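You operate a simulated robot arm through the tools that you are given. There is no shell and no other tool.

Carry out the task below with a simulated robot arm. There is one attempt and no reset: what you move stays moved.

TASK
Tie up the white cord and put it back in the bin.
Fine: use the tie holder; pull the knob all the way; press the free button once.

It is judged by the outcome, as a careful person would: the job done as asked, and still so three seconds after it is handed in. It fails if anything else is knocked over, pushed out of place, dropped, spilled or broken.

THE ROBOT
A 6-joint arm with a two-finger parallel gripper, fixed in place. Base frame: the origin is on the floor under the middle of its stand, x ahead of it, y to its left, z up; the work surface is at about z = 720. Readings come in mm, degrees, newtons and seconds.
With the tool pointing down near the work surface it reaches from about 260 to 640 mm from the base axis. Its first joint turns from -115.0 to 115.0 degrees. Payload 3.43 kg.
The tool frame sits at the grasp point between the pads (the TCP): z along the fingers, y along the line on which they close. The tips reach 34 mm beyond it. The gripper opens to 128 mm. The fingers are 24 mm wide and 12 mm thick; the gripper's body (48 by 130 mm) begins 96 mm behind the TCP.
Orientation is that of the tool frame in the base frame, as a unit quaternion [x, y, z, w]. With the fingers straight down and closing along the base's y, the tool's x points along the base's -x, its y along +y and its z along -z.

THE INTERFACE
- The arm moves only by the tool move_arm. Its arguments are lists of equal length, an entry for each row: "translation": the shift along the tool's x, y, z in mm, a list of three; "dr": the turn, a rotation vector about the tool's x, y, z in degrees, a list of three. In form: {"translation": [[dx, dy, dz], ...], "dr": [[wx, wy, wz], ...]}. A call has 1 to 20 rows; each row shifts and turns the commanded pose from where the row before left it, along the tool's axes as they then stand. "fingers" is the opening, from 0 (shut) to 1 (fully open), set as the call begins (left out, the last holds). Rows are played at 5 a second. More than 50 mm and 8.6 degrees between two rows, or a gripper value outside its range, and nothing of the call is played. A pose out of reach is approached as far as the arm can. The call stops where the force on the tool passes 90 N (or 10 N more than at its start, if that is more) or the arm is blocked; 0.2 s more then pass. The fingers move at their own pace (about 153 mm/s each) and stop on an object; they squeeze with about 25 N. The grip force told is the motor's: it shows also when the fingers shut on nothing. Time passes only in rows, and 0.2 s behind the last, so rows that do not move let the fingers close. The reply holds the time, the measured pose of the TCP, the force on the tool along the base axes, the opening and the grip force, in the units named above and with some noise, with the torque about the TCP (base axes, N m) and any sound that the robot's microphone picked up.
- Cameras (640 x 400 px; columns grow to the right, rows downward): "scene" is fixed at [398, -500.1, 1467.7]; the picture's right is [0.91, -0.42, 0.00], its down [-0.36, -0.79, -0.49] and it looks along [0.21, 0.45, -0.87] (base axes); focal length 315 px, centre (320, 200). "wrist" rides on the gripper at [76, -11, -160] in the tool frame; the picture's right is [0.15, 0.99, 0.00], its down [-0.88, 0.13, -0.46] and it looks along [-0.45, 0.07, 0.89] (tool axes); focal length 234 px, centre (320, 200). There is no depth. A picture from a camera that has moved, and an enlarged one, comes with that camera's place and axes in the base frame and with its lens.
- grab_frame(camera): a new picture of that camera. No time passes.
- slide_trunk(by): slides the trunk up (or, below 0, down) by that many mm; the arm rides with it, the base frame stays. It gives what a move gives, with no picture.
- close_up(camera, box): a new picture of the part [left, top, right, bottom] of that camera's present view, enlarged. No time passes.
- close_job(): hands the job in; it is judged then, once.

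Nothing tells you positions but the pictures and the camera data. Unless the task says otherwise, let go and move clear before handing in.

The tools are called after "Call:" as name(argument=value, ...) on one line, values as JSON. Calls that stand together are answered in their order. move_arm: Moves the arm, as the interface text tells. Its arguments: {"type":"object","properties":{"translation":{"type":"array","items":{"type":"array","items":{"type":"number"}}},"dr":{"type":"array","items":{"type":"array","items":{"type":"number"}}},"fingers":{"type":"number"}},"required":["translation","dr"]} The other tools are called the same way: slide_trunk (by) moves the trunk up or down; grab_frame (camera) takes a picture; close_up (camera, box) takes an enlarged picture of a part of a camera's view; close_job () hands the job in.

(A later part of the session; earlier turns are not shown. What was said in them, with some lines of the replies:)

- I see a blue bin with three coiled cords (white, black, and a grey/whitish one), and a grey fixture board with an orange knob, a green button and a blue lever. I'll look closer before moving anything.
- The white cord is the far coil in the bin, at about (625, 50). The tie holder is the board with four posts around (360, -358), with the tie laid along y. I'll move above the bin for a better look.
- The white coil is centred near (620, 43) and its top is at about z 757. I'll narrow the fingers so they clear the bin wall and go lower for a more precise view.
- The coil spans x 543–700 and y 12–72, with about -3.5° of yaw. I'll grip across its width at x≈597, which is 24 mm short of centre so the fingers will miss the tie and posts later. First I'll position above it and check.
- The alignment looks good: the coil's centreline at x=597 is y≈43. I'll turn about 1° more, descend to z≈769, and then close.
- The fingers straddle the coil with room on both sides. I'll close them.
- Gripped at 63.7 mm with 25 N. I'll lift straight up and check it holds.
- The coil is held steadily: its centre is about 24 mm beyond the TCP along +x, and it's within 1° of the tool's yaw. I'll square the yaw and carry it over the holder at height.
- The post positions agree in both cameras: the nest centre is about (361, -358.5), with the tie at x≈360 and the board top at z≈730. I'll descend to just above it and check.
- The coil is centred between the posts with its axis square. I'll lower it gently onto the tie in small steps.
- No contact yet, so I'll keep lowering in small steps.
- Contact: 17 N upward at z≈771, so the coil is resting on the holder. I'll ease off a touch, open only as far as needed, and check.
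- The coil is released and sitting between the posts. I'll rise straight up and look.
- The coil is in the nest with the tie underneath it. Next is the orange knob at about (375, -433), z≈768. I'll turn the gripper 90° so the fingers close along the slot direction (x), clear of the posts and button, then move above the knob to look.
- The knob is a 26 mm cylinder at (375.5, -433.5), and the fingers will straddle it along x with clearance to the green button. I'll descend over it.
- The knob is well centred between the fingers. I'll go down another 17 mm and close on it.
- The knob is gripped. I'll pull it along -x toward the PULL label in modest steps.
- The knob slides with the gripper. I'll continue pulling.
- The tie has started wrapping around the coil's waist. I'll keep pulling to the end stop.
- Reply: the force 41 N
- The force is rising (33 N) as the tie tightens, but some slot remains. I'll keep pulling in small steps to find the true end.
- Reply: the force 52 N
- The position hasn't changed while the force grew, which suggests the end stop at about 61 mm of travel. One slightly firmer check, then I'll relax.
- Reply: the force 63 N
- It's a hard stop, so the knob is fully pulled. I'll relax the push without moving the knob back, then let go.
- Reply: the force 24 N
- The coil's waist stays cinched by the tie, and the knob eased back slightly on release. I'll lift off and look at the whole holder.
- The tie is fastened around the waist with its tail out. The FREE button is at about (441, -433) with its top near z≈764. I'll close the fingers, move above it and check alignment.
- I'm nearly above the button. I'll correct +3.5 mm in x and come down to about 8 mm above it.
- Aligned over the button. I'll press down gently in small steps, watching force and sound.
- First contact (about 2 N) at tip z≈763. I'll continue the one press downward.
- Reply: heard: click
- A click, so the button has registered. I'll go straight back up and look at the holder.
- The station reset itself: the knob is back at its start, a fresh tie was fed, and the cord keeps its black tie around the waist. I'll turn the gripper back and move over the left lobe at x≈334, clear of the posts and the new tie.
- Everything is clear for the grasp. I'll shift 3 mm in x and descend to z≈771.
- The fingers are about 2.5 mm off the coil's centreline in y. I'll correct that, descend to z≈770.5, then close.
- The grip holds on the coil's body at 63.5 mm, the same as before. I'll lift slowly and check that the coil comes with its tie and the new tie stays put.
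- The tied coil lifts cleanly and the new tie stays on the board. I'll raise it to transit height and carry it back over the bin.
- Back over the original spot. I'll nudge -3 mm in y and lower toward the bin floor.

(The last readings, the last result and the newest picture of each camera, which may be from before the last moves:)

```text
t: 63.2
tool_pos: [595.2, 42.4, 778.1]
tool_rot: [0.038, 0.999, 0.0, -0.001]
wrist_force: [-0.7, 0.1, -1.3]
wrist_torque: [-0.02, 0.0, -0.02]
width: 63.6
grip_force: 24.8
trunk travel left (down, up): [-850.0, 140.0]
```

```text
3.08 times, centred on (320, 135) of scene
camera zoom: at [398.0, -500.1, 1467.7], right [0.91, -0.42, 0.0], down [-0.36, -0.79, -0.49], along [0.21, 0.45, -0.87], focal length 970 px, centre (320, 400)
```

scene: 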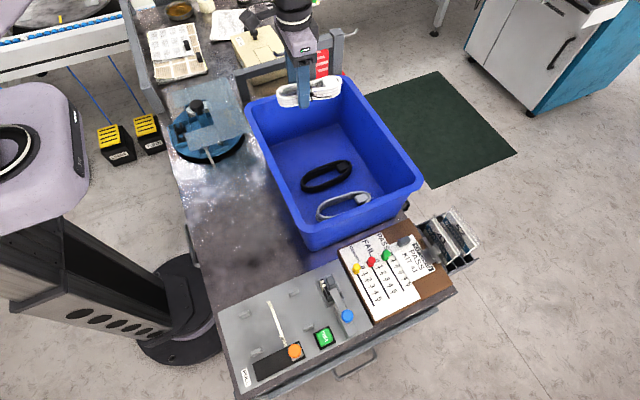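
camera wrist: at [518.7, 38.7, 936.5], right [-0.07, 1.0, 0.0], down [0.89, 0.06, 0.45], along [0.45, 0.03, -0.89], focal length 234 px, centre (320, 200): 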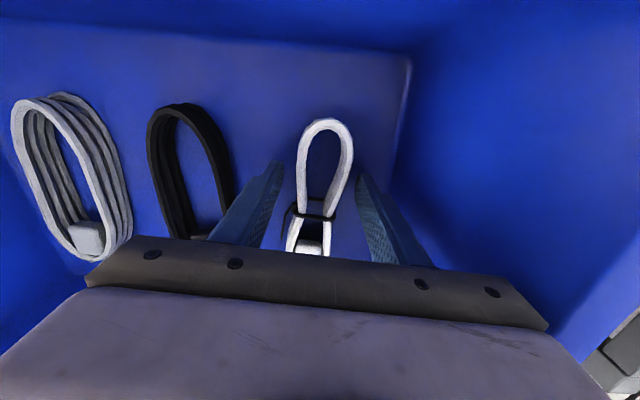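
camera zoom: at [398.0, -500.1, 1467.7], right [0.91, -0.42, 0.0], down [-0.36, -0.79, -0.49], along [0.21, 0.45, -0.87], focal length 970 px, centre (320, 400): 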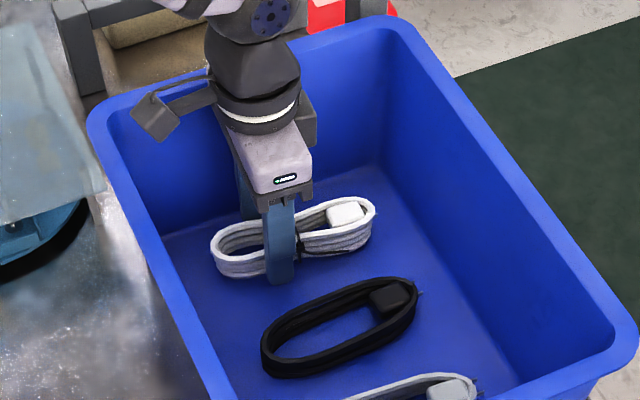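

Just above the floor now. I'll lower the last millimetres in small steps until contact.

Call:
move_arm(translation=[[0, 0, 2], [0, 0, 2], [0, 0, 0], [0, 0, 0]], dr=[[0, 0, 0], [0, 0, 0], [0, 0, 0], [0, 0, 0]])

Call:
move_arm(translation=[[0, 0, 1.5], [0, 0, 0], [0, 0, 0]], dr=[[0, 0, 0], [0, 0, 0], [0, 0, 0]])

Call:
move_arm(translation=[[0, 0, 1.5], [0, 0, 0], [0, 0, 0]], dr=[[0, 0, 0], [0, 0, 0], [0, 0, 0]])

```text
t: 64.2
tool_pos: [596.1, 42.4, 773.5]
tool_rot: [0.037, 0.999, 0.0, -0.001]
wrist_force: [0.5, 0.0, -1.0]
wrist_torque: [0.01, 0.03, 0.04]
width: 63.5
grip_force: 25.3
trunk travel left (down, up): [-850.0, 140.0]
```

```text
t: 65.0
tool_pos: [596.1, 42.3, 771.8]
tool_rot: [0.038, 0.999, -0.001, -0.001]
wrist_force: [0.3, -0.2, -2.0]
wrist_torque: [0.01, 0.05, -0.01]
width: 63.5
grip_force: 24.3
trunk travel left (down, up): [-850.0, 140.0]
```

```text
t: 65.8
tool_pos: [595.6, 44.0, 771.2]
tool_rot: [0.037, 0.999, 0.0, -0.001]
wrist_force: [-0.1, -0.4, -1.6]
wrist_torque: [-0.03, 0.03, -0.02]
width: 63.4
grip_force: 24.6
trunk travel left (down, up): [-850.0, 140.0]
```

Call:
move_arm(translation=[[0, 0, 1.5], [0, 0, 0], [0, 0, 0]], dr=[[0, 0, 0], [0, 0, 0], [0, 0, 0]])

Call:
move_arm(translation=[[0, 0, 1.2], [0, 0, 0], [0, 0, 0]], dr=[[0, 0, 0], [0, 0, 0], [0, 0, 0]])

```text
t: 66.6
tool_pos: [595.3, 42.1, 769.2]
tool_rot: [0.038, 0.999, 0.0, 0.0]
wrist_force: [-1.6, 0.3, 1.5]
wrist_torque: [-0.07, -0.2, 0.02]
width: 63.4
grip_force: 25.1
trunk travel left (down, up): [-850.0, 140.0]
```

```text
t: 67.4
tool_pos: [596.5, 42.3, 769.0]
tool_rot: [0.038, 0.999, 0.0, 0.0]
wrist_force: [-0.9, -1.0, 12.8]
wrist_torque: [-0.19, 0.43, -0.01]
width: 63.7
grip_force: 24.5
trunk travel left (down, up): [-850.0, 140.0]
```

Contact with the bin floor (13 N). I'll open just enough (86 mm, as on the way in) and check.

Call:
move_arm(translation=[[0, 0, -0.7], [0, 0, 0], [0, 0, 0], [0, 0, 0]], dr=[[0, 0, 0], [0, 0, 0], [0, 0, 0], [0, 0, 0]], fingers=0.66)

Call:
grab_frame(camera="wrist")

```text
t: 68.4
tool_pos: [594.9, 42.3, 768.2]
tool_rot: [0.037, 0.999, -0.001, -0.001]
wrist_force: [0.9, -0.5, 0.6]
wrist_torque: [-0.02, 0.02, -0.02]
width: 84.2
grip_force: 0.1
trunk travel left (down, up): [-850.0, 140.0]
```

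```text
taken
camera wrist: at [518.5, 38.1, 928.3], right [-0.07, 1.0, 0.0], down [0.89, 0.06, 0.45], along [0.45, 0.03, -0.89], focal length 234 px, centre (320, 200)
```

wrist: 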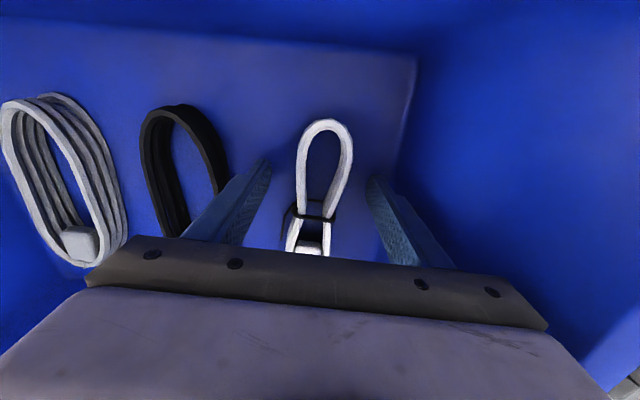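

The cord is released on the bin floor. I'll rise straight up out of the bin and then move clear.

Call:
move_arm(translation=[[0, 0, -10], [0, 0, -20], [0, 0, -30], [0, 0, -40], [0, 0, -40], [0, 0, -40], [0, 0, -40], [0, 0, 0]], dr=[[0, 0, 0], [0, 0, 0], [0, 0, 0], [0, 0, 0], [0, 0, 0], [0, 0, 0], [0, 0, 0], [0, 0, 0]])

Call:
move_arm(translation=[[30, -25, -15], [30, -25, -15], [30, -25, -15], [30, -25, -15], [20, -20, -15], [0, 0, 0]], dr=[[0, 0, -4.5], [0, 0, 0], [0, 0, 0], [0, 0, 0], [0, 0, 0], [0, 0, 0]])

Call:
grab_frame(camera="scene")

Call:
close_up(camera="scene", box=[240, 70, 430, 240])

Call:
close_up(camera="scene", box=[210, 250, 370, 400])

Call:
grab_frame(camera="wrist")

```text
t: 70.2
tool_pos: [593.4, 42.6, 989.4]
tool_rot: [0.038, 0.999, 0.0, -0.001]
wrist_force: [0.4, 0.9, -0.2]
wrist_torque: [0.02, -0.01, -0.02]
width: 84.4
grip_force: 0.1
trunk travel left (down, up): [-850.0, 140.0]
```

```text
t: 71.6
tool_pos: [453.3, -77.5, 1064.1]
tool_rot: [-0.001, 1.0, 0.0, -0.001]
wrist_force: [0.3, 0.5, -1.0]
wrist_torque: [0.0, 0.03, -0.01]
width: 84.2
grip_force: 0.1
trunk travel left (down, up): [-850.0, 140.0]
```

```text
taken
```

scene: 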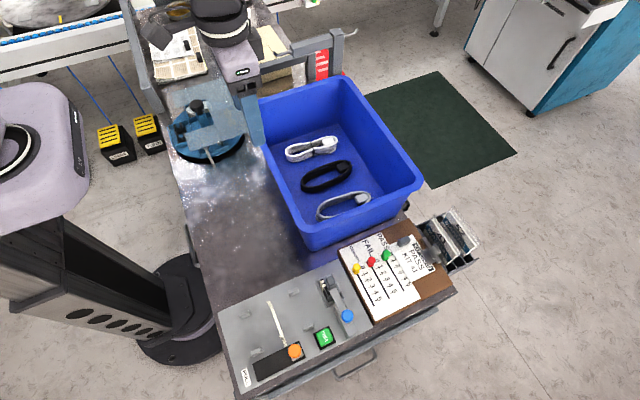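

```text
2.35 times, centred on (335, 155) of scene
camera zoom: at [398.0, -500.1, 1467.7], right [0.91, -0.42, 0.0], down [-0.36, -0.79, -0.49], along [0.21, 0.45, -0.87], focal length 742 px, centre (285, 306)
```

zoom: 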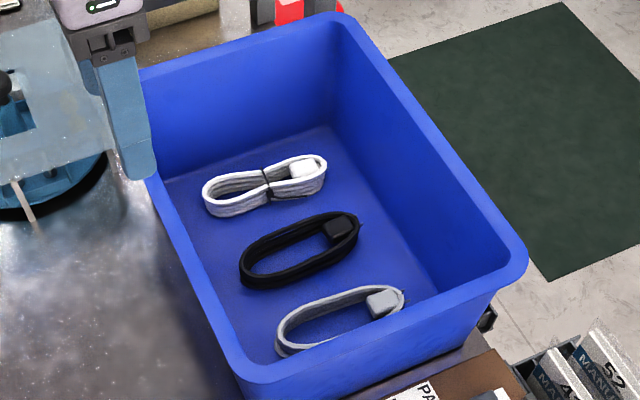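

```text
2.67 times, centred on (290, 325) of scene
camera zoom: at [398.0, -500.1, 1467.7], right [0.91, -0.42, 0.0], down [-0.36, -0.79, -0.49], along [0.21, 0.45, -0.87], focal length 841 px, centre (400, -133)
```

zoom: 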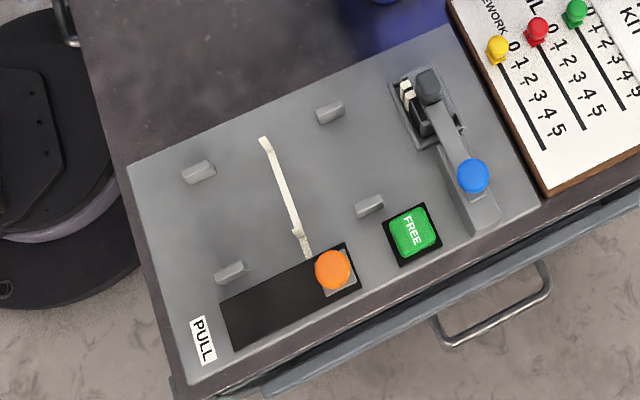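

```text
taken
camera wrist: at [377.7, -87.2, 1223.2], right [-0.15, 0.99, 0.0], down [0.88, 0.13, 0.45], along [0.45, 0.07, -0.89], focal length 234 px, centre (320, 200)
```

wrist: 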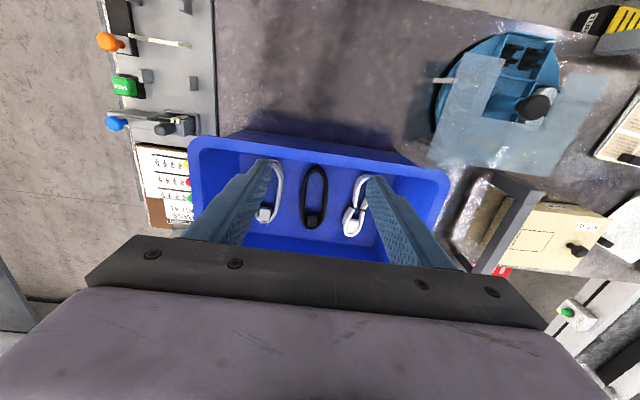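

The white cord is tied at its waist and lying flat in the bin in its original place. The other cords, the bin and the holder are undisturbed, and the gripper is open and clear. I'm handing the job in.

Call:
close_job()

```text
The job is handed in.
```

The white cord is tied around its waist and back in its original spot in the bin. The job is handed in.

- **Tie holder:** I set the cord in the holder and pulled the knob until it hit a hard stop, at about 60 mm of travel. The black slot looked a little longer than that, but the knob would not move further at about 62 N.
- **FREE button:** I pressed it once and heard one click. The knob then returned to its start position and the holder fed itself a new tie.
- **Surroundings:** In the final pictures the other two cords, the bin and the rest of the table look undisturbed. The gripper is open and clear of the bin.
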